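You operate a simulated robot arm through the tools that you are given. There is no shell and no other tool. Be economical: measure what you need, move in short steps, check, and stop when the job is done.

You are at the controls of a simulated robot arm. One attempt, no reset.

## Task
Unclip the pink dotted and teal striped socks and hang them over the basket's teal rim.
Fine: both clips go back on the free part of the sock rail.

It is judged by the outcome, as a careful person would: the job done as asked, and still so three seconds after it is handed in. It fails if anything else is knocked over, pushed out of place, dropped, spilled or broken.

## Robot
A 7-joint arm with a two-finger parallel gripper, fixed in place. Base frame: the origin is at the foot of the arm, x ahead of it, y to its left, z up. Readings come in m, degrees, newtons and seconds.
With the tool pointing down near the work surface it reaches from about 0.1 to 0.36 m from the base axis. Its first joint turns from -115.0 to 115.0 degrees. Payload 3.91 kg.
The TCP is the grasp point between the finger pads, 0.03 m short of the fingertips. In the tool frame z runs along the fingers and y along their closing line. The gripper opens to 0.11 m. The fingers are 0.02 m wide and 0.01 m thick; the gripper's body (0.048 by 0.112 m) begins 0.055 m behind the TCP.
Orientation is that of the tool frame in the base frame, as [roll, pitch, yaw] about the fixed x, y, z axes, in that order (R = Rz(yaw) Ry(pitch) Rx(roll)). With the fingers straight down and closing along the base's y, the tool's x points along the base's -x, its y along +y and its z along -z.

## Interface
- The arm moves only by the tool servo_tool. Its argument "plan" is a list of rows, each an object of numbers (a shift or turn left out is 0, a gripper value left out holds the last): "wx", "wy", "wz": the turn, a rotation vector about the tool's x, y, z in degrees; "dx", "dy", "dz": the shift along the tool's x, y, z in m; "gripper": the closure, from 0 (fully open) to 1 (shut). In form: [{"wx": .., "wy": .., "wz": .., "dx": .., "dy": .., "dz": .., "gripper": ..}, ...]. A call has 1 to 8 rows; each row shifts and turns the commanded pose from where the row before left it, along the tool's axes as they then stand. A row lasts 0.2 s, in which the tool goes at most 0.05 m and 8.6 degrees; a call with a longer step from one row to the next is refused whole, and so is a gripper value outside its range. A pose out of reach is approached as far as the arm can. The call stops where the force on the tool passes 40 N (or 10 N more than at its start, if that is more) or the arm is blocked; 0.2 s more then pass. The fingers move at their own pace (about 0.108 m/s each) and stop on an object; they squeeze with about 34 N. The grip force told is the motor's: it shows also when the fingers shut on nothing. Time passes only in rows, and 0.2 s behind the last, so rows that do not move let the fingers close. It gives the time, the measured TCP pose, the force on the tool (base axes), the opening and the grip force at its end, in the units of the frame above (readings bear some noise).
- Cameras (640 x 400 px; columns grow to the right, rows downward): "scene" is fixed at [0.2177, -0.5002, 1.8901]; the picture's right is [0.71, -0.70, 0.00], its down [-0.57, -0.57, -0.59] and it looks along [0.42, 0.42, -0.80] (base axes); focal length 374 px, centre (320, 200). "wrist" rides on the gripper at [-0.036, 0, -0.057] in the tool frame; the picture's right is [0.00, -1.00, 0.00], its down [0.97, 0.00, -0.24] and it looks along [0.24, 0.00, 0.97] (tool axes); focal length 218 px, centre (320, 200). There is no depth. A picture from a camera that has moved, and an enlarged one, comes with that camera's place and axes in the base frame and with its lens.
- get_image(camera): a new picture of that camera. No time passes.
- move_column(by): slides the trunk up (or, below 0, down) by that many m; the arm rides with it, the base frame stays. It gives what a move gives, with no picture.
- zoom(camera, box): a new picture of the part [left, top, right, bottom] of that camera's present view, enlarged. No time passes.
- finish_job(): hands the job in; it is judged then, once.

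Go step by step. Nothing tells you positions but the pictures and the camera data: compare them with the known pose of the tool, close in by small moves and look again before you grip or let go. The budget is 120 turns and 68 pictures, counting those below and the enlarged ones. Unless the task says otherwise, let go and move clear before handing in.

The tools are called after ">>>" by a JSON object that holds its "api" and its "payload". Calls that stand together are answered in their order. servo_tool: Moves the arm, as the interface text tells. Its arguments: {"type":"object","properties":{"plan":{"type":"array"}},"required":["plan"]} The other tools are called the same way: move_column (by) slides the trunk up or down; get_image (camera) takes a picture; zoom (camera, box) takes an enlarged picture of a part of a camera's view; finish_job () hands the job in.

At the start:

```text
clock: 0.0
tool_pos: [0.4037, -0.0168, 1.4162]
tcp_rot: [-180.0, 0.0, -180.0]
force: [-0.1, 0.1, 0.5]
grip_width: 0.11
grip_force: 0.1
trunk travel left (down, up): [-0.925, 0.065]
```

scene: 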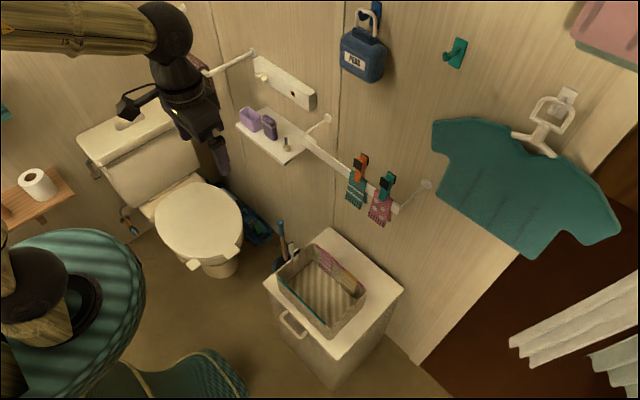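
wrist: 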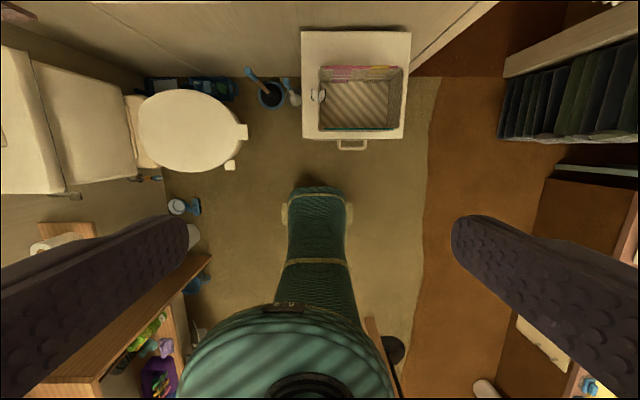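

I see the socks clipped on a wall rail above a cabinet with a basket. I'll zoom in to measure them.

>>> {"api": "zoom", "payload": {"camera": "scene", "box": [290, 110, 450, 230]}}

>>> {"api": "zoom", "payload": {"camera": "scene", "box": [250, 220, 410, 350]}}

>>> {"api": "zoom", "payload": {"camera": "wrist", "box": [290, 20, 430, 150]}}

```text
3.33 times, centred on (370, 170) of scene
camera zoom: at [0.2177, -0.5002, 1.8901], right [0.71, -0.7, 0.0], down [-0.57, -0.57, -0.59], along [0.42, 0.42, -0.8], focal length 1245 px, centre (153, 300)
```

zoom: 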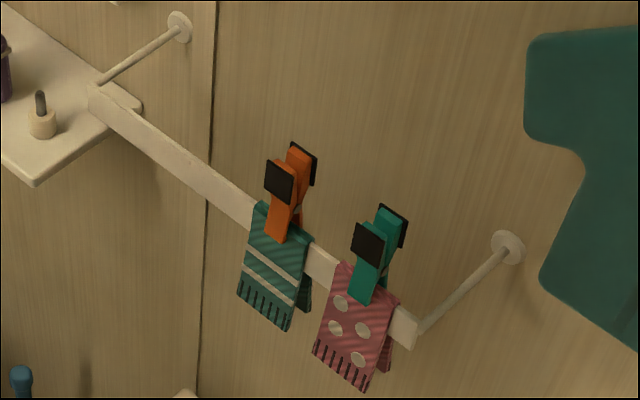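

```text
3.08 times, centred on (330, 285) of scene
camera zoom: at [0.2177, -0.5002, 1.8901], right [0.71, -0.7, 0.0], down [-0.57, -0.57, -0.59], along [0.42, 0.42, -0.8], focal length 1150 px, centre (289, -62)
```

zoom: 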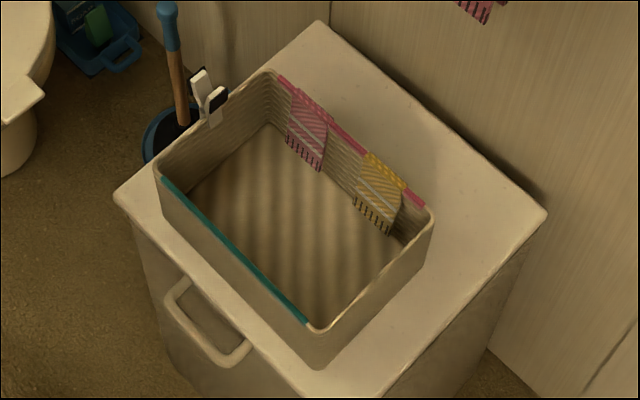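

```text
3.08 times, centred on (360, 85) of wrist
camera zoom: at [0.4405, -0.0174, 1.4742], right [0.0, -1.0, 0.0], down [-0.97, 0.0, 0.24], along [-0.24, 0.0, -0.97], focal length 672 px, centre (197, 554)
```

zoom: 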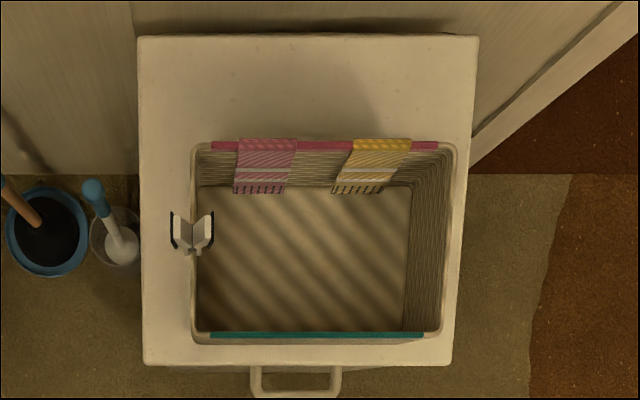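

The rail is at about x=0.716, z=1.16, with clips near y=-0.14 and -0.22. The teal rim is at about x=0.49, z=0.75. I'll tilt the tool forward for a second view.

>>> {"api": "servo_tool", "payload": {"plan": [{"wy": -8.5}, {"wy": -8.5}, {"wy": -8.5}, {"wy": -8.5}, {"wy": -8.5}, {}]}}

>>> {"api": "get_image", "payload": {"camera": "wrist"}}

```text
clock: 1.4
tool_pos: [0.406, -0.0177, 1.4166]
tcp_rot: [180.0, 42.7, -180.0]
force: [-0.1, -0.2, -0.1]
grip_width: 0.1102
grip_force: 0.1
trunk travel left (down, up): [-0.925, 0.065]
```

```text
62 pictures are left
camera wrist: at [0.3934, -0.0177, 1.4832], right [0.0, -1.0, 0.0], down [-0.88, 0.0, -0.48], along [0.48, 0.0, -0.88], focal length 218 px, centre (320, 200)
```

wrist: 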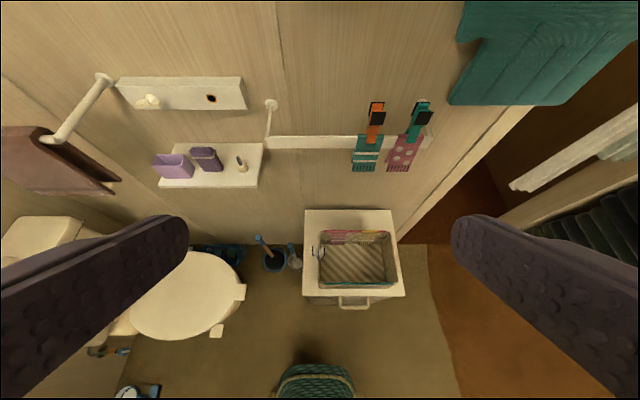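

>>> {"api": "zoom", "payload": {"camera": "wrist", "box": [250, 80, 450, 205]}}

```text
3.20 times, centred on (350, 142) of wrist
camera zoom: at [0.3934, -0.0177, 1.4832], right [0.0, -1.0, 0.0], down [-0.88, 0.0, -0.48], along [0.48, 0.0, -0.88], focal length 698 px, centre (224, 384)
```

zoom: 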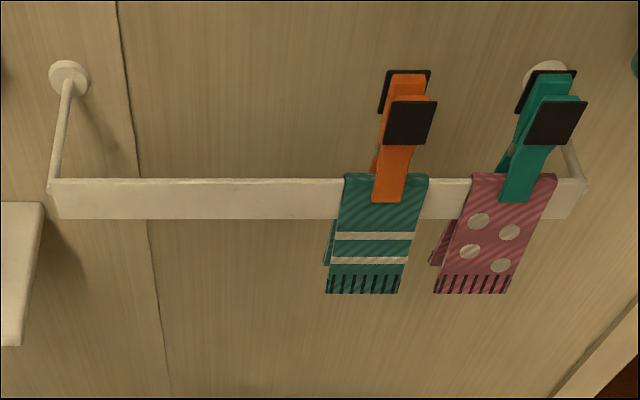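

Second view agrees: rail top z≈1.16, x≈0.717; orange clip at y≈-0.121 and teal clip at y≈-0.20, with handles at z≈1.19–1.22. I'll lower the trunk to gain reach, then straighten and yaw the tool.

>>> {"api": "move_column", "payload": {"by": -0.25}}

>>> {"api": "get_image", "payload": {"camera": "scene"}}

```text
clock: 4.0
tool_pos: [0.4055, -0.0182, 1.1663]
tcp_rot: [-180.0, 42.5, 180.0]
force: [-1.3, 0.6, -0.6]
grip_width: 0.1102
grip_force: 0.0
trunk travel left (down, up): [-0.675, 0.315]
```

```text
60 pictures are left
```

scene: 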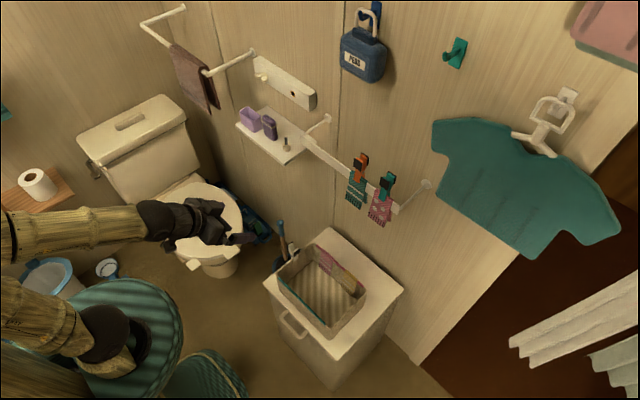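

I'll raise the tool first, then straighten it.

>>> {"api": "servo_tool", "payload": {"plan": [{"dz": -0.0295, "dx": -0.027}, {"dz": -0.0295, "dx": -0.027}, {"dz": -0.0295, "dx": -0.027}, {"dz": -0.0295, "dx": -0.027}, {"dz": -0.0295, "dx": -0.027}, {}]}}

>>> {"api": "servo_tool", "payload": {"plan": [{"wy": 8.5}, {"wy": 8.5}, {"wy": 8.5}, {"wy": 8.5}, {"wy": 8.5}, {"wz": -8.5}, {"wz": -8.5}, {"wz": -8.5}]}}

>>> {"api": "servo_tool", "payload": {"plan": [{"wz": -8.5}, {"wz": -8.5}, {"wz": -8.5}, {"wz": -8.5}, {"wz": -8.5}, {"wz": -8.5}, {"wz": -8.5}, {"wz": -5}]}}

```text
clock: 5.4
tool_pos: [0.4364, -0.0071, 1.3516]
tcp_rot: [-180.0, 42.4, 180.0]
force: [0.5, 0.0, 0.7]
grip_width: 0.1102
grip_force: 0.0
out of reach, approached as far as the arm can: row 1, 2, 3
trunk travel left (down, up): [-0.675, 0.315]
```

```text
clock: 7.2
tool_pos: [0.4379, -0.0082, 1.3502]
tcp_rot: [179.9, 0.1, -154.4]
force: [0.2, 1.0, 0.4]
grip_width: 0.1101
grip_force: 0.0
trunk travel left (down, up): [-0.675, 0.315]
```

```text
clock: 9.0
tool_pos: [0.4369, -0.0074, 1.3484]
tcp_rot: [179.9, 0.0, -90.0]
force: [-0.6, 0.3, -0.6]
grip_width: 0.11
grip_force: 0.0
trunk travel left (down, up): [-0.675, 0.315]
```

Tool points down with the fingers closing along x. I'll move to y≈-0.20 first, and forward toward x≈0.6.

>>> {"api": "servo_tool", "payload": {"plan": [{"dx": 0.048}, {"dx": 0.048}, {"dx": 0.048}, {"dx": 0.048}, {"dy": -0.045}, {"dy": -0.045}, {"dy": -0.045}, {}]}}

>>> {"api": "get_image", "payload": {"camera": "scene"}}

>>> {"api": "get_image", "payload": {"camera": "wrist"}}

```text
clock: 10.8
tool_pos: [0.544, -0.1966, 1.3465]
tcp_rot: [-180.0, 0.0, -90.0]
force: [0.9, -0.1, -0.4]
grip_width: 0.1099
grip_force: 0.2
out of reach, approached as far as the arm can: row 7
trunk travel left (down, up): [-0.675, 0.315]
```

```text
59 pictures are left
```

scene: 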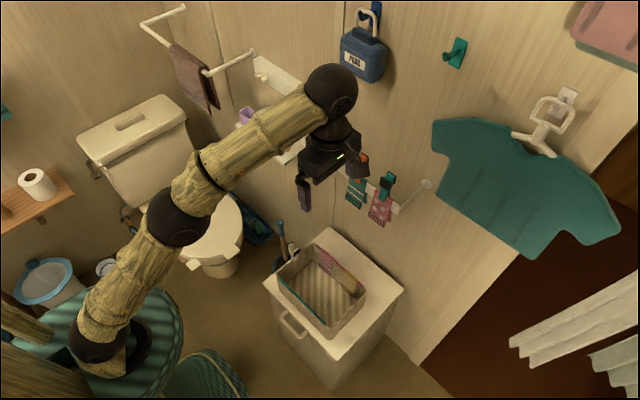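

```text
58 pictures are left
camera wrist: at [0.5443, -0.1614, 1.4038], right [1.0, 0.0, 0.0], down [0.0, -0.97, 0.24], along [0.0, -0.24, -0.97], focal length 218 px, centre (320, 200)
```

wrist: 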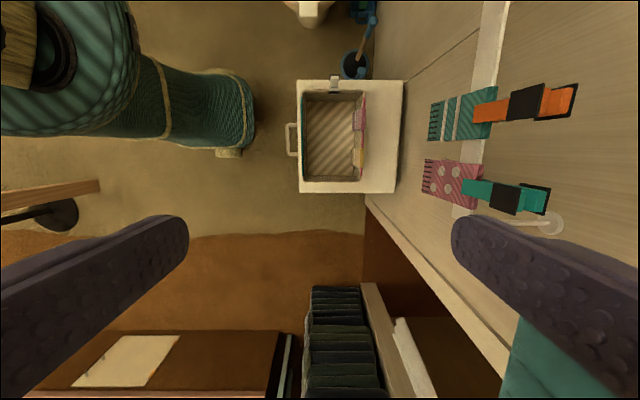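

The arm is stretched because the shoulder is too low. I'll raise the trunk and then come forward and down.

>>> {"api": "move_column", "payload": {"by": 0.25}}

>>> {"api": "servo_tool", "payload": {"plan": [{"dz": 0.048}, {"dz": 0.048}, {"dz": 0.048}, {"dz": 0.048}, {"dz": 0.048}, {"dz": 0.04}, {"dy": -0.03}, {"dy": -0.03}]}}

```text
clock: 13.4
tool_pos: [0.542, -0.1954, 1.5971]
tcp_rot: [-179.9, -0.1, -90.0]
force: [-0.1, 0.7, 0.6]
grip_width: 0.1099
grip_force: 0.1
trunk travel left (down, up): [-0.925, 0.065]
```

```text
clock: 15.2
tool_pos: [0.6054, -0.1974, 1.3167]
tcp_rot: [-179.9, 0.0, -90.0]
force: [-0.1, 1.0, -0.1]
grip_width: 0.1099
grip_force: 0.0
trunk travel left (down, up): [-0.925, 0.065]
```

Reach is good. Continue to above the teal clip and look.

>>> {"api": "servo_tool", "payload": {"plan": [{"dy": -0.037}, {"dy": -0.037}, {"dy": -0.036}, {"dz": 0.02}, {}]}}

>>> {"api": "get_image", "payload": {"camera": "wrist"}}

>>> {"api": "zoom", "payload": {"camera": "scene", "box": [290, 10, 450, 230]}}

```text
clock: 16.4
tool_pos: [0.7112, -0.1948, 1.2948]
tcp_rot: [180.0, -0.2, -90.0]
force: [0.9, -0.1, 0.5]
grip_width: 0.11
grip_force: 0.0
out of reach, approached as far as the arm can: row 3
trunk travel left (down, up): [-0.925, 0.065]
```

```text
57 pictures are left
camera wrist: at [0.711, -0.1592, 1.3526], right [1.0, 0.0, 0.0], down [0.0, -0.97, 0.24], along [0.0, -0.24, -0.97], focal length 218 px, centre (320, 200)
```

wrist: 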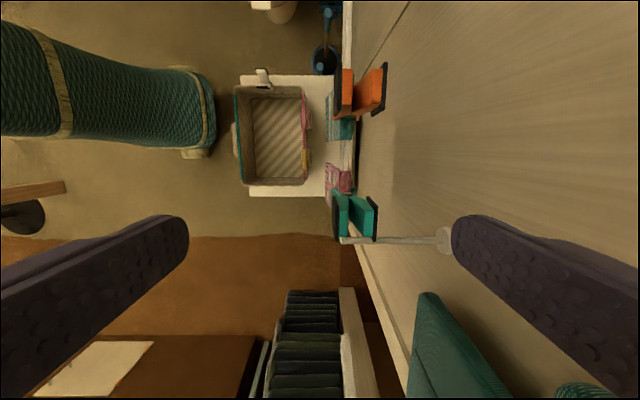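

```text
1.82 times, centred on (370, 120) of scene
camera zoom: at [0.2177, -0.5002, 1.8901], right [0.71, -0.7, 0.0], down [-0.57, -0.57, -0.59], along [0.42, 0.42, -0.8], focal length 679 px, centre (229, 346)
```

zoom: 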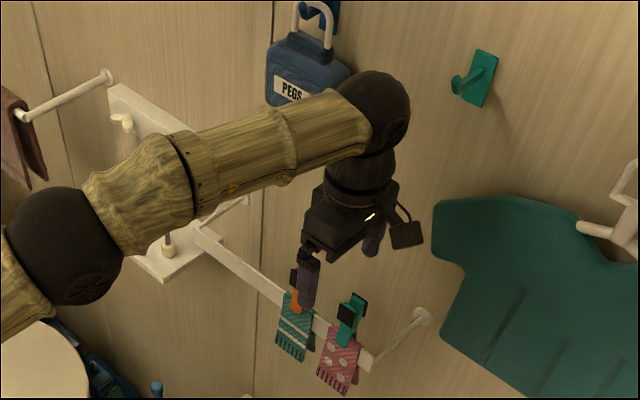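

Refined by combining views: rail x≈0.735, top z≈1.143; teal clip pads centred at about (0.737, -0.210, 1.198). Raise trunk a bit for reach, then go forward and down halfway.

>>> {"api": "move_column", "payload": {"by": 0.06}}

>>> {"api": "servo_tool", "payload": {"plan": [{"dz": 0.04, "gripper": 0.27}, {"dz": 0.04}, {"dz": 0.02, "dx": 0.0}, {"dx": 0.014, "dy": -0.02}, {}, {}]}}

>>> {"api": "get_image", "payload": {"camera": "wrist"}}

```text
clock: 17.4
tool_pos: [0.7092, -0.1951, 1.3564]
tcp_rot: [-179.9, 0.1, -90.0]
force: [-1.2, 0.4, 0.0]
grip_width: 0.1099
grip_force: 0.2
trunk travel left (down, up): [-0.985, 0.005]
```

```text
clock: 18.8
tool_pos: [0.7296, -0.2088, 1.2546]
tcp_rot: [179.9, 0.0, -90.0]
force: [-0.3, -0.5, 0.4]
grip_width: 0.0802
grip_force: 0.0
trunk travel left (down, up): [-0.985, 0.005]
```

```text
55 pictures are left
camera wrist: at [0.7298, -0.1727, 1.3128], right [1.0, 0.0, 0.0], down [0.0, -0.97, 0.24], along [0.0, -0.24, -0.97], focal length 218 px, centre (320, 200)
```

wrist: 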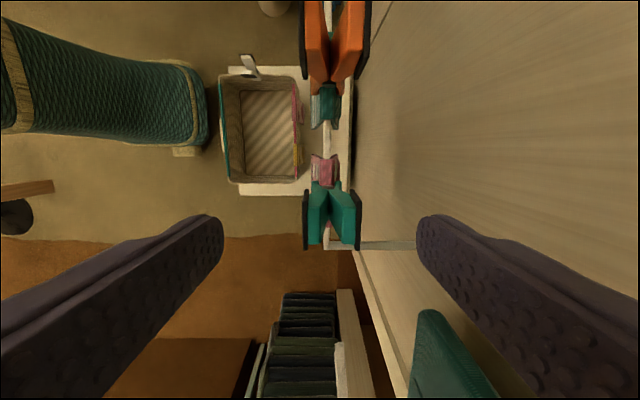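

Clip centred to within 6 mm in x. Descend around the handles.

>>> {"api": "servo_tool", "payload": {"plan": [{"dx": 0.001, "dy": -0.0065}, {"dz": 0.028}, {"dz": 0.026}, {}]}}

>>> {"api": "get_image", "payload": {"camera": "wrist"}}

>>> {"api": "zoom", "payload": {"camera": "scene", "box": [310, 130, 450, 230]}}

```text
clock: 19.8
tool_pos: [0.7293, -0.2074, 1.2022]
tcp_rot: [-179.9, 0.0, -90.1]
force: [-0.9, 0.4, -0.4]
grip_width: 0.0803
grip_force: 0.1
out of reach, approached as far as the arm can: row 1
trunk travel left (down, up): [-0.985, 0.005]
```

```text
54 pictures are left
camera wrist: at [0.7287, -0.1715, 1.2591], right [1.0, 0.0, 0.0], down [0.0, -0.97, 0.24], along [0.0, -0.24, -0.97], focal length 218 px, centre (320, 200)
```

wrist: 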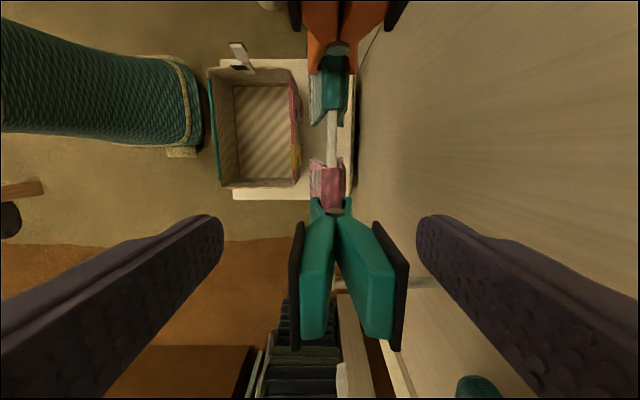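

```text
4.00 times, centred on (380, 180) of scene
camera zoom: at [0.2177, -0.5002, 1.8901], right [0.71, -0.7, 0.0], down [-0.57, -0.57, -0.59], along [0.42, 0.42, -0.8], focal length 1494 px, centre (80, 280)
```

zoom: 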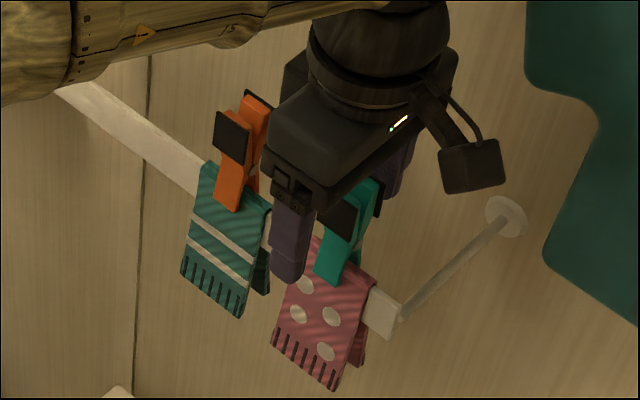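

The target needs about 7 mm more toward the wall; try now from the lower position.

>>> {"api": "servo_tool", "payload": {"plan": [{"dx": 0.002, "dy": -0.007}, {"dy": -0.001, "dz": 0.003}, {}]}}

```text
clock: 20.6
tool_pos: [0.7326, -0.2091, 1.1988]
tcp_rot: [-179.9, -0.1, -90.0]
force: [-0.1, 0.7, 0.6]
grip_width: 0.0803
grip_force: 0.1
out of reach, approached as far as the arm can: row 2
trunk travel left (down, up): [-0.985, 0.005]
```

Lean the tool back 6° to gain reach, and shift the last few millimetres.

>>> {"api": "servo_tool", "payload": {"plan": [{"wx": 6}, {"dy": -0.004}, {}]}}

>>> {"api": "get_image", "payload": {"camera": "wrist"}}

```text
clock: 21.4
tool_pos: [0.7354, -0.2092, 1.2004]
tcp_rot: [-173.8, 0.0, -90.1]
force: [-1.2, -0.4, 0.5]
grip_width: 0.0804
grip_force: 0.2
trunk travel left (down, up): [-0.985, 0.005]
```

```text
52 pictures are left
camera wrist: at [0.7303, -0.1743, 1.2566], right [0.99, 0.0, 0.11], down [-0.03, -0.97, 0.24], along [0.1, -0.24, -0.96], focal length 218 px, centre (320, 200)
```

wrist: 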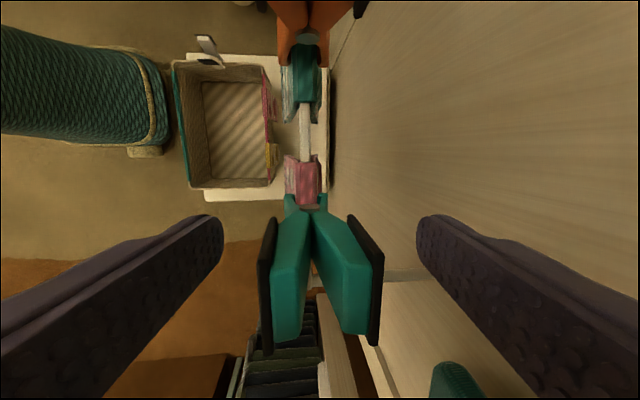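

Centred. Squeeze.

>>> {"api": "servo_tool", "payload": {"plan": [{"gripper": 1}, {}, {}, {}]}}

>>> {"api": "get_image", "payload": {"camera": "wrist"}}

>>> {"api": "zoom", "payload": {"camera": "scene", "box": [310, 130, 450, 230]}}

```text
clock: 22.4
tool_pos: [0.7349, -0.2093, 1.1979]
tcp_rot: [-174.0, 0.0, -90.0]
force: [-5.5, 0.6, -0.5]
grip_width: 0.0253
grip_force: 33.8
trunk travel left (down, up): [-0.985, 0.005]
```

```text
51 pictures are left
camera wrist: at [0.7303, -0.1743, 1.256], right [0.99, 0.0, 0.11], down [-0.03, -0.97, 0.24], along [0.1, -0.24, -0.97], focal length 218 px, centre (320, 200)
```

wrist: 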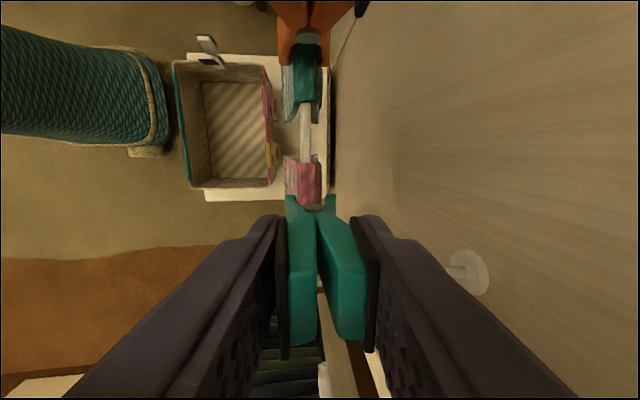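

```text
4.00 times, centred on (380, 180) of scene
camera zoom: at [0.2177, -0.5002, 1.8901], right [0.71, -0.7, 0.0], down [-0.57, -0.57, -0.59], along [0.42, 0.42, -0.8], focal length 1494 px, centre (80, 280)
```

zoom: 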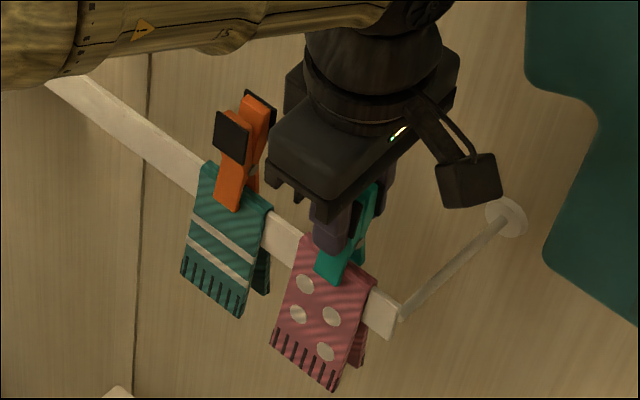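

The handles closed to 25 mm; check the jaws.

>>> {"api": "zoom", "payload": {"camera": "wrist", "box": [260, 140, 380, 240]}}

```text
4.00 times, centred on (320, 190) of wrist
camera zoom: at [0.7303, -0.1743, 1.256], right [0.99, 0.0, 0.11], down [-0.03, -0.97, 0.24], along [0.1, -0.24, -0.97], focal length 873 px, centre (320, 240)
```

zoom: 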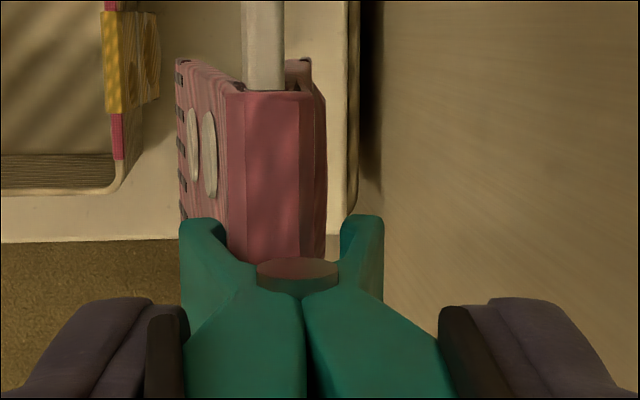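

The jaws are open wider than the sock. Lift straight up.

>>> {"api": "servo_tool", "payload": {"plan": [{"dz": -0.01, "dy": -0.001}, {"dz": -0.015, "dy": -0.0015}, {"dz": -0.02, "dy": -0.002}, {"dz": -0.03, "dy": 0.002}, {}]}}

>>> {"api": "get_image", "payload": {"camera": "wrist"}}

>>> {"api": "zoom", "payload": {"camera": "scene", "box": [290, 10, 450, 230]}}

```text
clock: 23.6
tool_pos: [0.7318, -0.2075, 1.2719]
tcp_rot: [-174.0, 0.0, -90.1]
force: [-0.5, -0.2, -0.3]
grip_width: 0.0253
grip_force: 34.8
trunk travel left (down, up): [-0.985, 0.005]
```

```text
48 pictures are left
camera wrist: at [0.7256, -0.1738, 1.3295], right [0.99, 0.0, 0.11], down [-0.03, -0.97, 0.24], along [0.1, -0.24, -0.97], focal length 218 px, centre (320, 200)
```

wrist: 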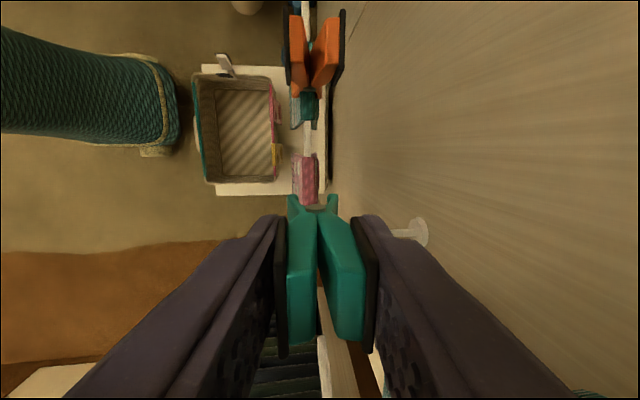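

```text
1.82 times, centred on (370, 120) of scene
camera zoom: at [0.2177, -0.5002, 1.8901], right [0.71, -0.7, 0.0], down [-0.57, -0.57, -0.59], along [0.42, 0.42, -0.8], focal length 679 px, centre (229, 346)
```

zoom: 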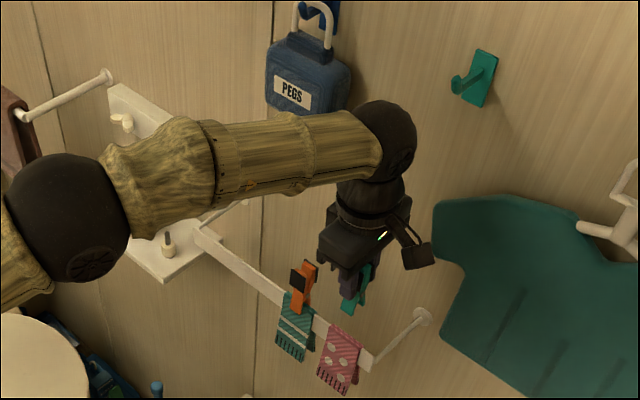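

The clip came off cleanly and the pink sock stays put. I'll retreat from the wall and carry the clip left to y≈0.05 on the free rail.

>>> {"api": "servo_tool", "payload": {"plan": [{"dy": 0.045, "dz": -0.005}, {"dy": 0.045, "dz": -0.005}, {"dy": 0.02, "dz": -0.002, "dx": -0.03}, {"dx": -0.045}, {"dx": -0.045}, {"dx": -0.045}, {"dx": -0.045}, {"dx": -0.045}]}}

>>> {"api": "get_image", "payload": {"camera": "wrist"}}

>>> {"api": "get_image", "payload": {"camera": "scene"}}

```text
clock: 25.4
tool_pos: [0.6196, 0.0484, 1.2704]
tcp_rot: [-173.9, -0.1, -90.0]
force: [0.4, 0.1, 0.6]
grip_width: 0.0252
grip_force: 33.7
trunk travel left (down, up): [-0.985, 0.005]
```

```text
46 pictures are left
camera wrist: at [0.6153, 0.0837, 1.3282], right [0.99, 0.0, 0.11], down [-0.03, -0.97, 0.24], along [0.1, -0.24, -0.96], focal length 218 px, centre (320, 200)
```

wrist: 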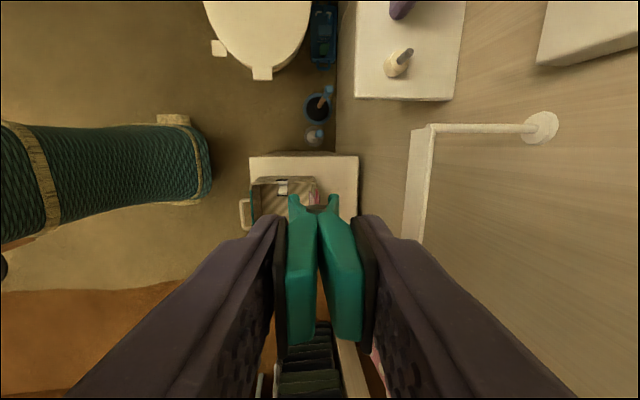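

```text
45 pictures are left
```

scene: 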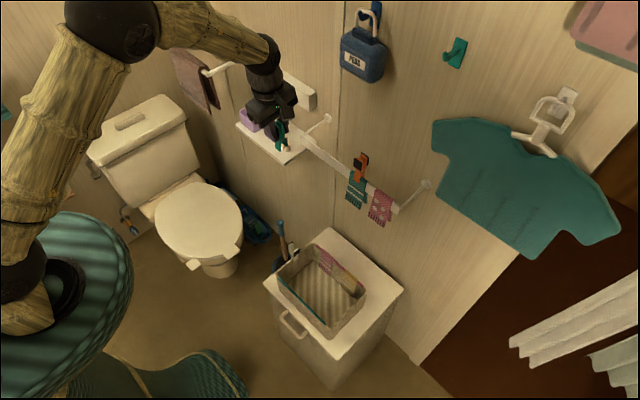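

The rail's left end is at y≈0.097; y≈0.048 is good. Move forward over the rail.

>>> {"api": "servo_tool", "payload": {"plan": [{"dy": -0.04, "dz": 0.004}, {"dy": -0.04, "dz": 0.004}, {"dy": -0.03, "dz": 0.003}, {}]}}

>>> {"api": "get_image", "payload": {"camera": "wrist"}}

>>> {"api": "zoom", "payload": {"camera": "scene", "box": [230, 40, 430, 220]}}

```text
clock: 26.4
tool_pos: [0.7289, 0.0453, 1.2739]
tcp_rot: [-174.0, 0.0, -89.9]
force: [0.1, 0.8, 0.0]
grip_width: 0.025
grip_force: 33.6
trunk travel left (down, up): [-0.985, 0.005]
```

```text
44 pictures are left
camera wrist: at [0.7236, 0.0797, 1.3315], right [0.99, 0.0, 0.11], down [-0.03, -0.97, 0.24], along [0.1, -0.24, -0.96], focal length 218 px, centre (320, 200)
```

wrist: 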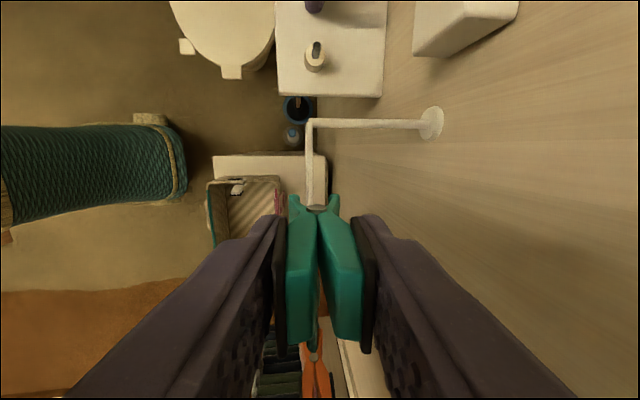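

```text
2.22 times, centred on (330, 130) of scene
camera zoom: at [0.2177, -0.5002, 1.8901], right [0.71, -0.7, 0.0], down [-0.57, -0.57, -0.59], along [0.42, 0.42, -0.8], focal length 830 px, centre (298, 356)
```

zoom: 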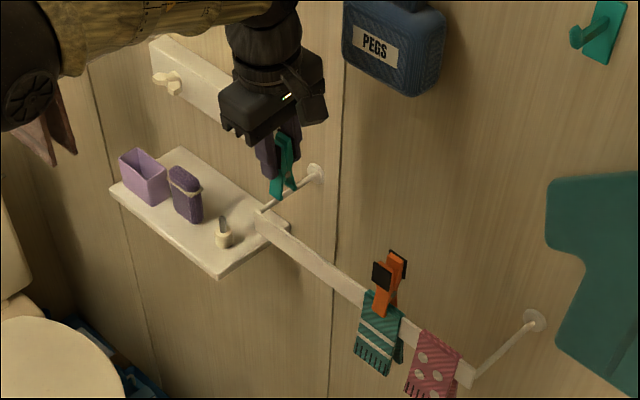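

Same grasp offset as on the rail before: I'll return to x≈0.735, z≈1.197, first halfway.

>>> {"api": "servo_tool", "payload": {"plan": [{"dz": 0.02, "dy": -0.004}, {"dz": 0.02, "dy": 0.002}, {}]}}

>>> {"api": "zoom", "payload": {"camera": "wrist", "box": [260, 100, 380, 240]}}

```text
clock: 27.2
tool_pos: [0.7369, 0.0433, 1.2345]
tcp_rot: [-173.9, 0.0, -90.1]
force: [0.9, -0.1, 0.3]
grip_width: 0.025
grip_force: 33.4
trunk travel left (down, up): [-0.985, 0.005]
```

```text
2.86 times, centred on (320, 170) of wrist
camera zoom: at [0.7307, 0.0795, 1.2913], right [0.99, 0.0, 0.11], down [-0.03, -0.97, 0.24], along [0.1, -0.24, -0.96], focal length 624 px, centre (320, 286)
```

zoom: 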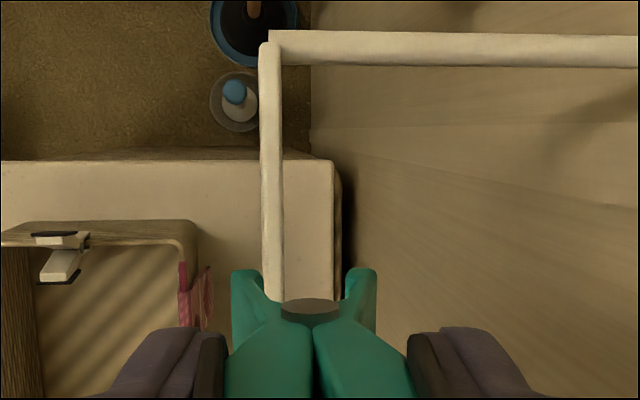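

The rail is at x≈0.7344, same relation as at grasping. Descend the rest.

>>> {"api": "servo_tool", "payload": {"plan": [{"dz": 0.013, "dy": 0.002}, {"dz": 0.012, "dy": 0.0015}, {"dz": 0.0115, "dy": 0.0012}, {}]}}

>>> {"api": "zoom", "payload": {"camera": "wrist", "box": [260, 140, 380, 240]}}

>>> {"api": "zoom", "payload": {"camera": "scene", "box": [270, 90, 370, 170]}}

```text
clock: 28.2
tool_pos: [0.7354, 0.0447, 1.1986]
tcp_rot: [-173.9, -0.2, -90.0]
force: [-0.1, 0.6, -0.2]
grip_width: 0.0252
grip_force: 33.8
trunk travel left (down, up): [-0.985, 0.005]
```

```text
4.00 times, centred on (320, 190) of wrist
camera zoom: at [0.7308, 0.08, 1.2555], right [0.99, 0.0, 0.11], down [-0.03, -0.97, 0.24], along [0.1, -0.24, -0.97], focal length 873 px, centre (320, 240)
```

zoom: 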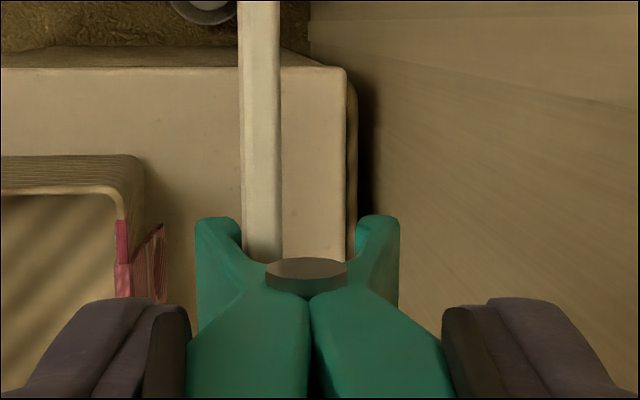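

```text
5.00 times, centred on (320, 130) of scene
camera zoom: at [0.2177, -0.5002, 1.8901], right [0.71, -0.7, 0.0], down [-0.57, -0.57, -0.59], along [0.42, 0.42, -0.8], focal length 1868 px, centre (320, 550)
```

zoom: 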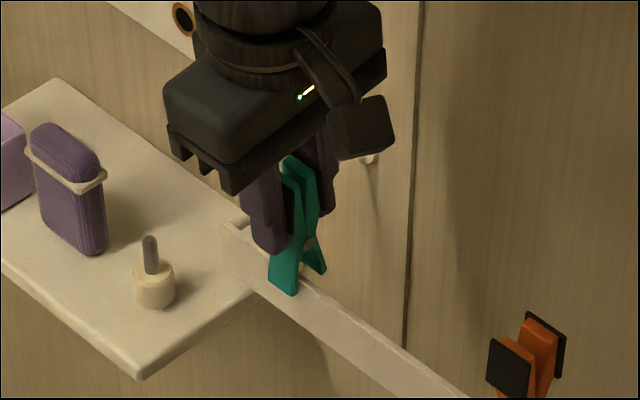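

The jaws straddle the rail; centre by 3 mm and release.

>>> {"api": "servo_tool", "payload": {"plan": [{"dy": 0.003}, {}, {"gripper": 0.27}, {}, {}]}}

>>> {"api": "zoom", "payload": {"camera": "wrist", "box": [240, 120, 400, 360]}}

>>> {"api": "zoom", "payload": {"camera": "scene", "box": [270, 90, 370, 170]}}

```text
clock: 29.4
tool_pos: [0.734, 0.0449, 1.1991]
tcp_rot: [-173.8, -0.1, -90.0]
force: [-0.4, 0.9, -1.2]
grip_width: 0.0803
grip_force: 0.1
trunk travel left (down, up): [-0.985, 0.005]
```

```text
1.67 times, centred on (320, 240) of wrist
camera zoom: at [0.7282, 0.0802, 1.2553], right [0.99, 0.0, 0.11], down [-0.03, -0.97, 0.24], along [0.1, -0.24, -0.96], focal length 364 px, centre (320, 133)
```

zoom: 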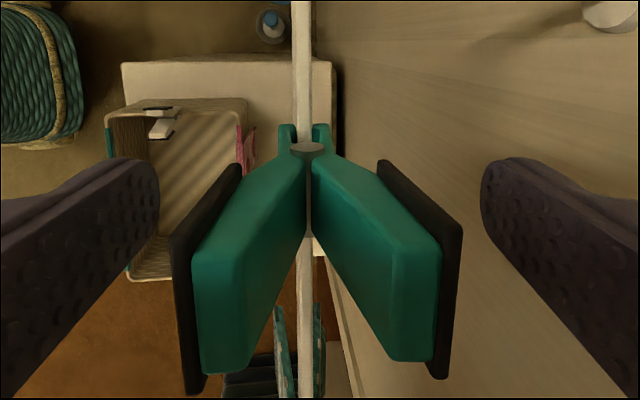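

```text
5.00 times, centred on (320, 130) of scene
camera zoom: at [0.2177, -0.5002, 1.8901], right [0.71, -0.7, 0.0], down [-0.57, -0.57, -0.59], along [0.42, 0.42, -0.8], focal length 1868 px, centre (320, 550)
```

zoom: 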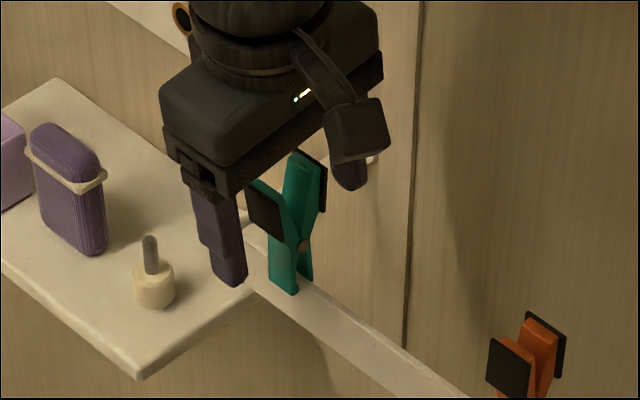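

The teal clip grips the rail. Lift and go over the orange clip (y≈-0.126).

>>> {"api": "servo_tool", "payload": {"plan": [{"dz": -0.04, "dy": -0.004}, {"dz": -0.03, "dy": -0.003}, {"dx": 0.045}, {"dx": 0.045}, {"dx": 0.045}, {"dx": 0.036}, {"dz": 0.02, "dy": 0.002}, {}]}}

>>> {"api": "get_image", "payload": {"camera": "wrist"}}

```text
clock: 31.2
tool_pos: [0.7338, -0.1265, 1.2473]
tcp_rot: [-174.0, -0.1, -90.0]
force: [-0.1, -0.2, 0.5]
grip_width: 0.0803
grip_force: 0.1
trunk travel left (down, up): [-0.985, 0.005]
```

```text
37 pictures are left
camera wrist: at [0.7268, -0.091, 1.3055], right [0.99, 0.0, 0.11], down [-0.03, -0.97, 0.24], along [0.1, -0.24, -0.96], focal length 218 px, centre (320, 200)
```

wrist: 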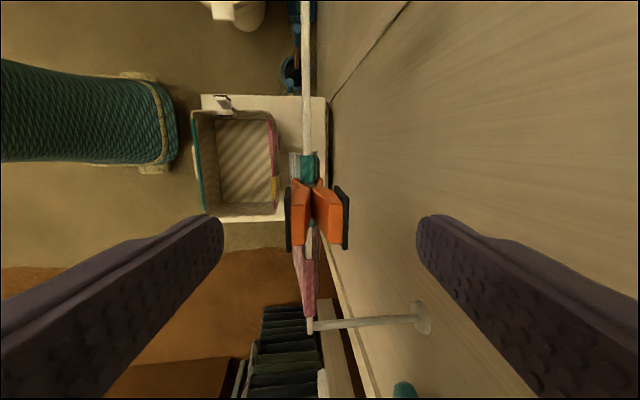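

Aligned with the orange clip; descend and squeeze.

>>> {"api": "servo_tool", "payload": {"plan": [{"dz": 0.025, "dy": 0.0016}, {"dz": 0.0237, "dy": 0.002}, {}, {"gripper": 1}, {}, {}, {}]}}

>>> {"api": "zoom", "payload": {"camera": "wrist", "box": [260, 140, 380, 240]}}

```text
clock: 32.8
tool_pos: [0.7346, -0.1255, 1.198]
tcp_rot: [-173.9, -0.1, -90.0]
force: [0.1, -0.3, -0.3]
grip_width: 0.0251
grip_force: 34.3
trunk travel left (down, up): [-0.985, 0.005]
```

```text
4.00 times, centred on (320, 190) of wrist
camera zoom: at [0.7286, -0.0905, 1.2563], right [0.99, 0.0, 0.11], down [-0.03, -0.97, 0.24], along [0.1, -0.24, -0.96], focal length 873 px, centre (320, 240)
```

zoom: 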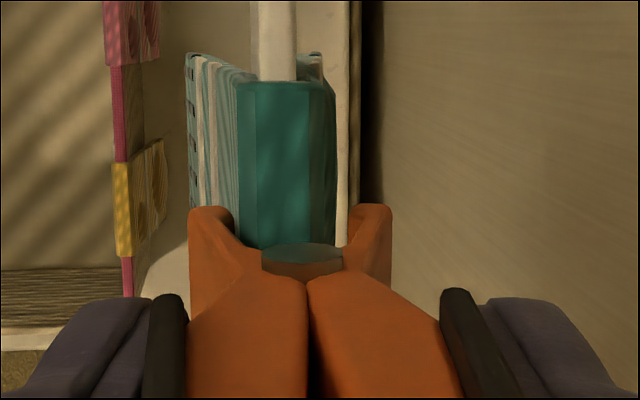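

Open. Lift and carry it to y≈-0.02 along the same clear path, then lower.

>>> {"api": "servo_tool", "payload": {"plan": [{"dz": -0.015, "dy": -0.0016}, {"dz": -0.025, "dy": -0.0026}, {"dz": -0.03, "dy": -0.0032}, {"dx": -0.04}, {"dx": -0.04}, {"dx": -0.025}, {"dz": 0.025, "dy": 0.0026}, {}]}}

>>> {"api": "zoom", "payload": {"camera": "wrist", "box": [260, 100, 380, 240]}}

>>> {"api": "zoom", "payload": {"camera": "scene", "box": [270, 90, 430, 230]}}

```text
clock: 34.6
tool_pos: [0.7347, -0.0204, 1.2479]
tcp_rot: [-174.0, -0.2, -90.0]
force: [-0.2, 0.2, -0.2]
grip_width: 0.0249
grip_force: 33.8
trunk travel left (down, up): [-0.985, 0.005]
```

```text
2.86 times, centred on (320, 170) of wrist
camera zoom: at [0.7284, 0.0148, 1.3047], right [0.99, 0.0, 0.11], down [-0.03, -0.97, 0.24], along [0.1, -0.24, -0.96], focal length 624 px, centre (320, 286)
```

zoom: 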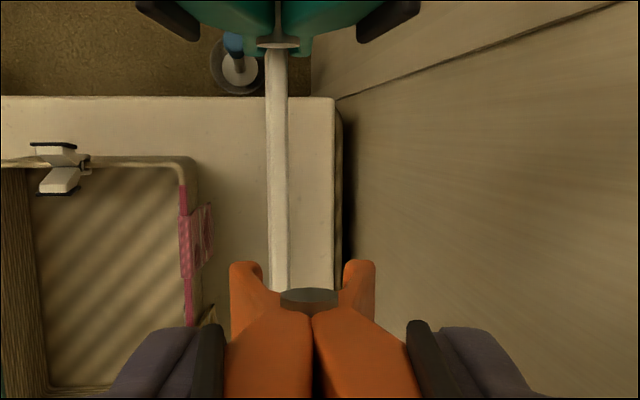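

```text
2.86 times, centred on (350, 160) of scene
camera zoom: at [0.2177, -0.5002, 1.8901], right [0.71, -0.7, 0.0], down [-0.57, -0.57, -0.59], along [0.42, 0.42, -0.8], focal length 1067 px, centre (234, 314)
```

zoom: 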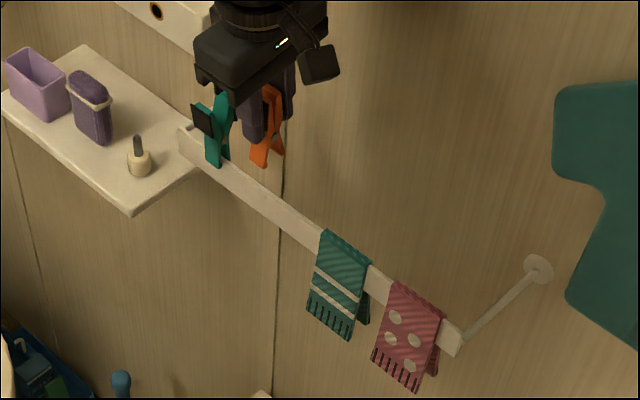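

Lower the orange clip onto the rail (with a 3 mm shift toward the room) and release.

>>> {"api": "servo_tool", "payload": {"plan": [{"dz": 0.017, "dy": 0.004}, {"dz": 0.017, "dy": 0.002}, {"dz": 0.0145, "dy": 0.002}, {}]}}

>>> {"api": "zoom", "payload": {"camera": "wrist", "box": [260, 140, 380, 240]}}

```text
clock: 35.6
tool_pos: [0.732, -0.021, 1.1958]
tcp_rot: [-173.8, 0.0, -90.0]
force: [0.5, -0.2, 0.0]
grip_width: 0.0252
grip_force: 34.1
trunk travel left (down, up): [-0.985, 0.005]
```

```text
4.00 times, centred on (320, 190) of wrist
camera zoom: at [0.7267, 0.0146, 1.253], right [0.99, 0.0, 0.11], down [-0.03, -0.97, 0.24], along [0.1, -0.24, -0.96], focal length 873 px, centre (320, 240)
```

zoom: 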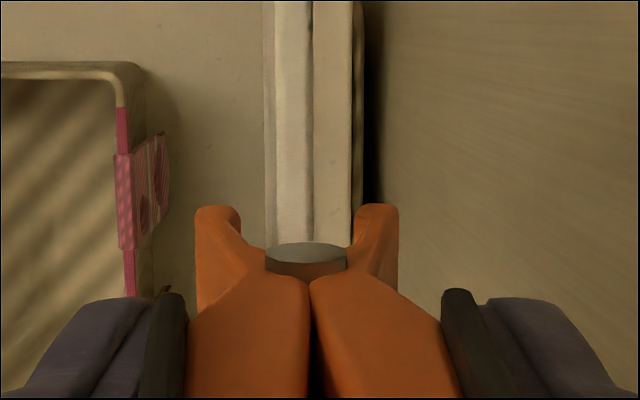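

Centred; release and lift away toward the teal sock.

>>> {"api": "servo_tool", "payload": {"plan": [{"gripper": 0.27}, {}, {}, {"dz": -0.03, "dy": -0.003}, {"dz": -0.04, "dy": -0.004}, {}]}}

>>> {"api": "zoom", "payload": {"camera": "scene", "box": [270, 90, 430, 230]}}

```text
clock: 37.0
tool_pos: [0.7311, -0.0212, 1.268]
tcp_rot: [-174.0, 0.1, -90.0]
force: [0.3, 0.0, -0.2]
grip_width: 0.0804
grip_force: 0.0
trunk travel left (down, up): [-0.985, 0.005]
```

```text
2.86 times, centred on (350, 160) of scene
camera zoom: at [0.2177, -0.5002, 1.8901], right [0.71, -0.7, 0.0], down [-0.57, -0.57, -0.59], along [0.42, 0.42, -0.8], focal length 1067 px, centre (234, 314)
```

zoom: 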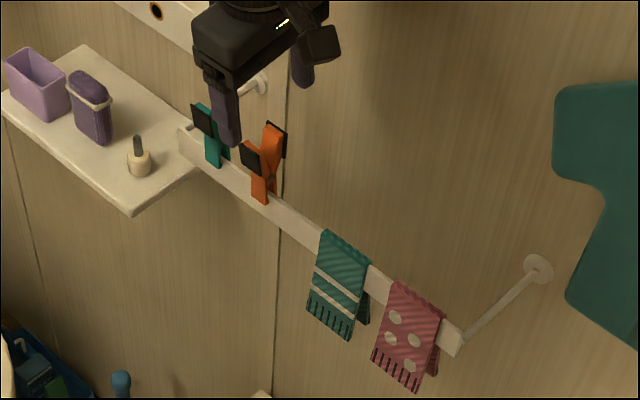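

Both clips are on the free rail. For the socks, I'll grip the front flap by its side edges (closing along y, fingers in front of the rail) and lift over. First retreat, straighten, and turn the wrist so the camera faces the wall.

>>> {"api": "servo_tool", "payload": {"plan": [{"dy": 0.045, "dz": -0.005}, {"dy": 0.045, "dz": -0.005}, {"dy": 0.03, "dz": -0.005, "gripper": 0.2}, {"wx": -6}, {"dx": 0.045}, {"dx": 0.045}, {"wz": -8.5}, {"wz": -8.5}]}}

>>> {"api": "servo_tool", "payload": {"plan": [{"wz": -8.5}, {"wz": -8.5}, {"wz": -8.5}, {"wz": -8.5}, {"wz": -8.5}, {"wz": -8.5}, {"wz": -8.5}, {"wz": -8.5}]}}

>>> {"api": "servo_tool", "payload": {"plan": [{"wz": -5}, {}]}}

>>> {"api": "get_image", "payload": {"camera": "wrist"}}

```text
clock: 38.8
tool_pos: [0.6094, -0.1114, 1.2682]
tcp_rot: [-179.9, -0.1, -72.9]
force: [1.0, -0.7, 0.3]
grip_width: 0.088
grip_force: 0.0
trunk travel left (down, up): [-0.985, 0.005]
```

```text
clock: 40.6
tool_pos: [0.6099, -0.1109, 1.2691]
tcp_rot: [-180.0, -0.1, -4.8]
force: [0.5, -0.3, -0.2]
grip_width: 0.0879
grip_force: 0.1
trunk travel left (down, up): [-0.985, 0.005]
```

```text
clock: 41.2
tool_pos: [0.6107, -0.1104, 1.2699]
tcp_rot: [179.8, -0.2, 0.1]
force: [0.2, 0.3, -0.2]
grip_width: 0.088
grip_force: 0.1
trunk travel left (down, up): [-0.985, 0.005]
```

```text
31 pictures are left
camera wrist: at [0.5747, -0.1112, 1.3259], right [0.0, 1.0, 0.0], down [0.97, 0.0, 0.24], along [0.24, 0.0, -0.97], focal length 218 px, centre (320, 200)
```

wrist: 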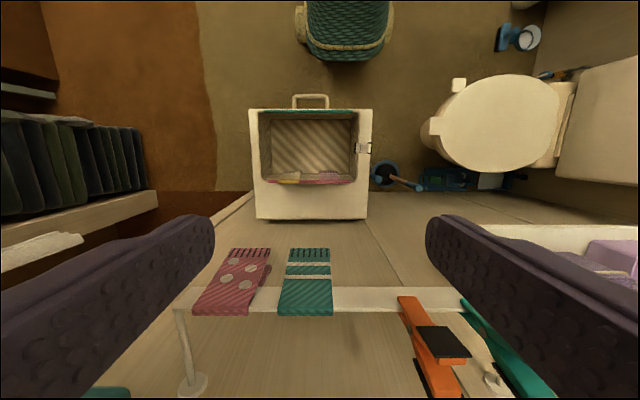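

The view is good. Zoom on the socks for edges and slope.

>>> {"api": "zoom", "payload": {"camera": "wrist", "box": [180, 230, 350, 340]}}

```text
3.64 times, centred on (265, 285) of wrist
camera zoom: at [0.5747, -0.1112, 1.3259], right [0.0, 1.0, 0.0], down [0.97, 0.0, 0.24], along [0.24, 0.0, -0.97], focal length 794 px, centre (520, -109)
```

zoom: 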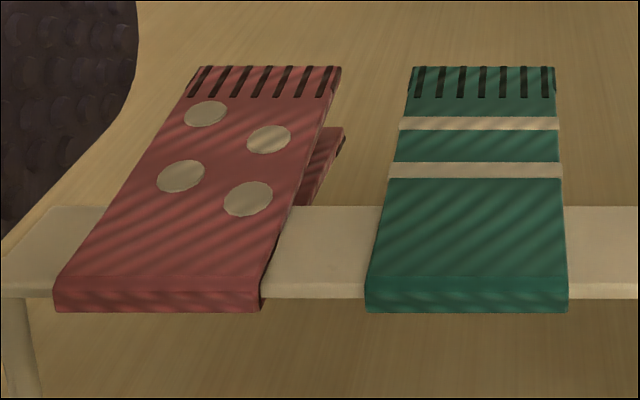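

Teal sock: centre y≈-0.125, width ≈0.055; front flap goes from (0.727, 1.145) to (0.711, 1.050). I'll descend in front of it with the gripper at ~72 mm.

>>> {"api": "servo_tool", "payload": {"plan": [{"dy": 0.0146, "dx": 0.03, "gripper": 0.34}, {"dz": 0.045}, {"dz": 0.045}, {"dz": 0.045}, {"dz": 0.02}, {}]}}

>>> {"api": "get_image", "payload": {"camera": "wrist"}}

```text
clock: 42.6
tool_pos: [0.6397, -0.1255, 1.1142]
tcp_rot: [179.9, -0.1, 0.0]
force: [-0.5, -0.2, 0.1]
grip_width: 0.0722
grip_force: 0.1
trunk travel left (down, up): [-0.985, 0.005]
```

```text
29 pictures are left
camera wrist: at [0.6043, -0.1261, 1.1711], right [0.0, 1.0, 0.0], down [0.97, 0.0, 0.24], along [0.24, 0.0, -0.97], focal length 218 px, centre (320, 200)
```

wrist: 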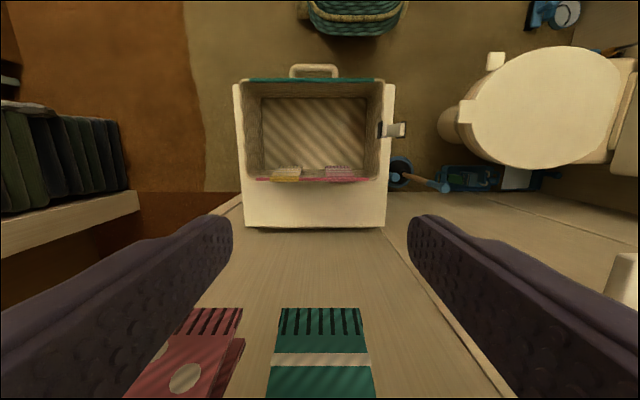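

Sock is centred. Move forward to x≈0.70 and check.

>>> {"api": "servo_tool", "payload": {"plan": [{"dx": 0.03}, {"dx": 0.03}, {}]}}

>>> {"api": "get_image", "payload": {"camera": "wrist"}}

>>> {"api": "zoom", "payload": {"camera": "scene", "box": [310, 130, 430, 230]}}

```text
clock: 43.4
tool_pos: [0.7, -0.1243, 1.1152]
tcp_rot: [180.0, -0.1, 0.0]
force: [-0.5, -0.3, 0.3]
grip_width: 0.0726
grip_force: 0.1
trunk travel left (down, up): [-0.985, 0.005]
```

```text
28 pictures are left
camera wrist: at [0.6634, -0.1259, 1.1718], right [0.0, 1.0, 0.0], down [0.97, 0.0, 0.24], along [0.24, 0.0, -0.97], focal length 218 px, centre (320, 200)
```

wrist: 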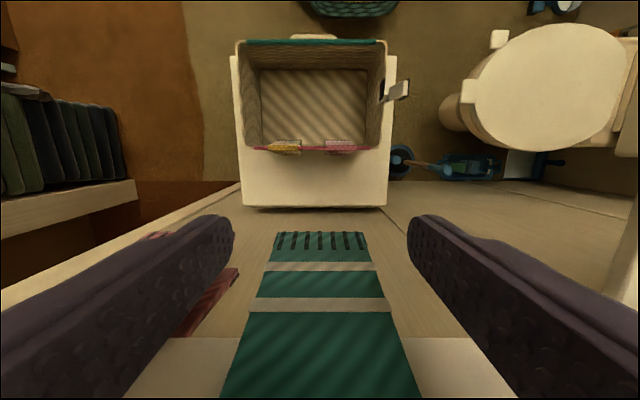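

```text
4.00 times, centred on (370, 180) of scene
camera zoom: at [0.2177, -0.5002, 1.8901], right [0.71, -0.7, 0.0], down [-0.57, -0.57, -0.59], along [0.42, 0.42, -0.8], focal length 1494 px, centre (120, 280)
```

zoom: 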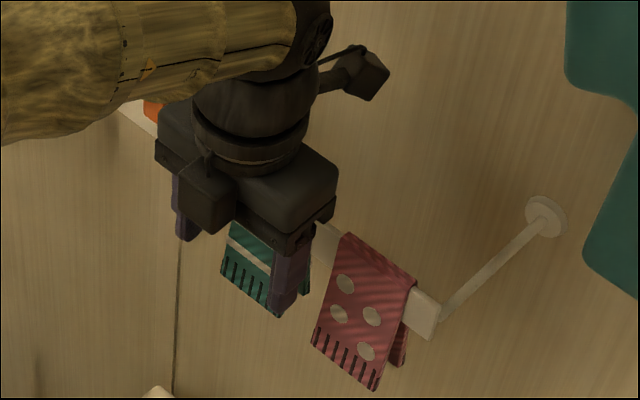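

Clear of the pink sock. Move in the last 17 mm and close softly.

>>> {"api": "servo_tool", "payload": {"plan": [{"dx": 0.016}, {}, {"gripper": 0.6}, {}, {}]}}

>>> {"api": "get_image", "payload": {"camera": "wrist"}}

```text
clock: 44.6
tool_pos: [0.7144, -0.1249, 1.1145]
tcp_rot: [179.9, 0.0, -0.1]
force: [0.6, -0.4, -0.3]
grip_width: 0.0443
grip_force: 0.1
trunk travel left (down, up): [-0.985, 0.005]
```

```text
26 pictures are left
camera wrist: at [0.6796, -0.126, 1.1719], right [0.0, 1.0, 0.0], down [0.97, 0.0, 0.24], along [0.24, 0.0, -0.97], focal length 218 px, centre (320, 200)
```

wrist: 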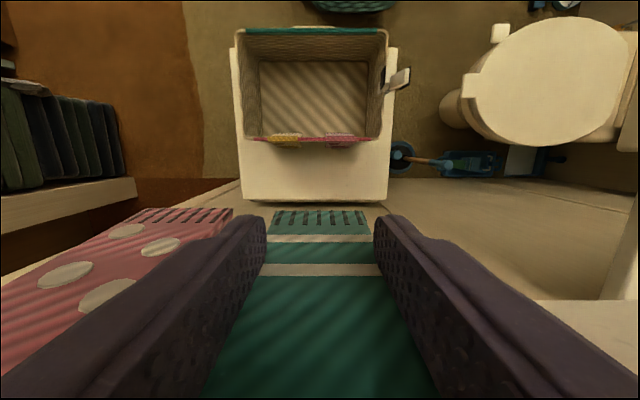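

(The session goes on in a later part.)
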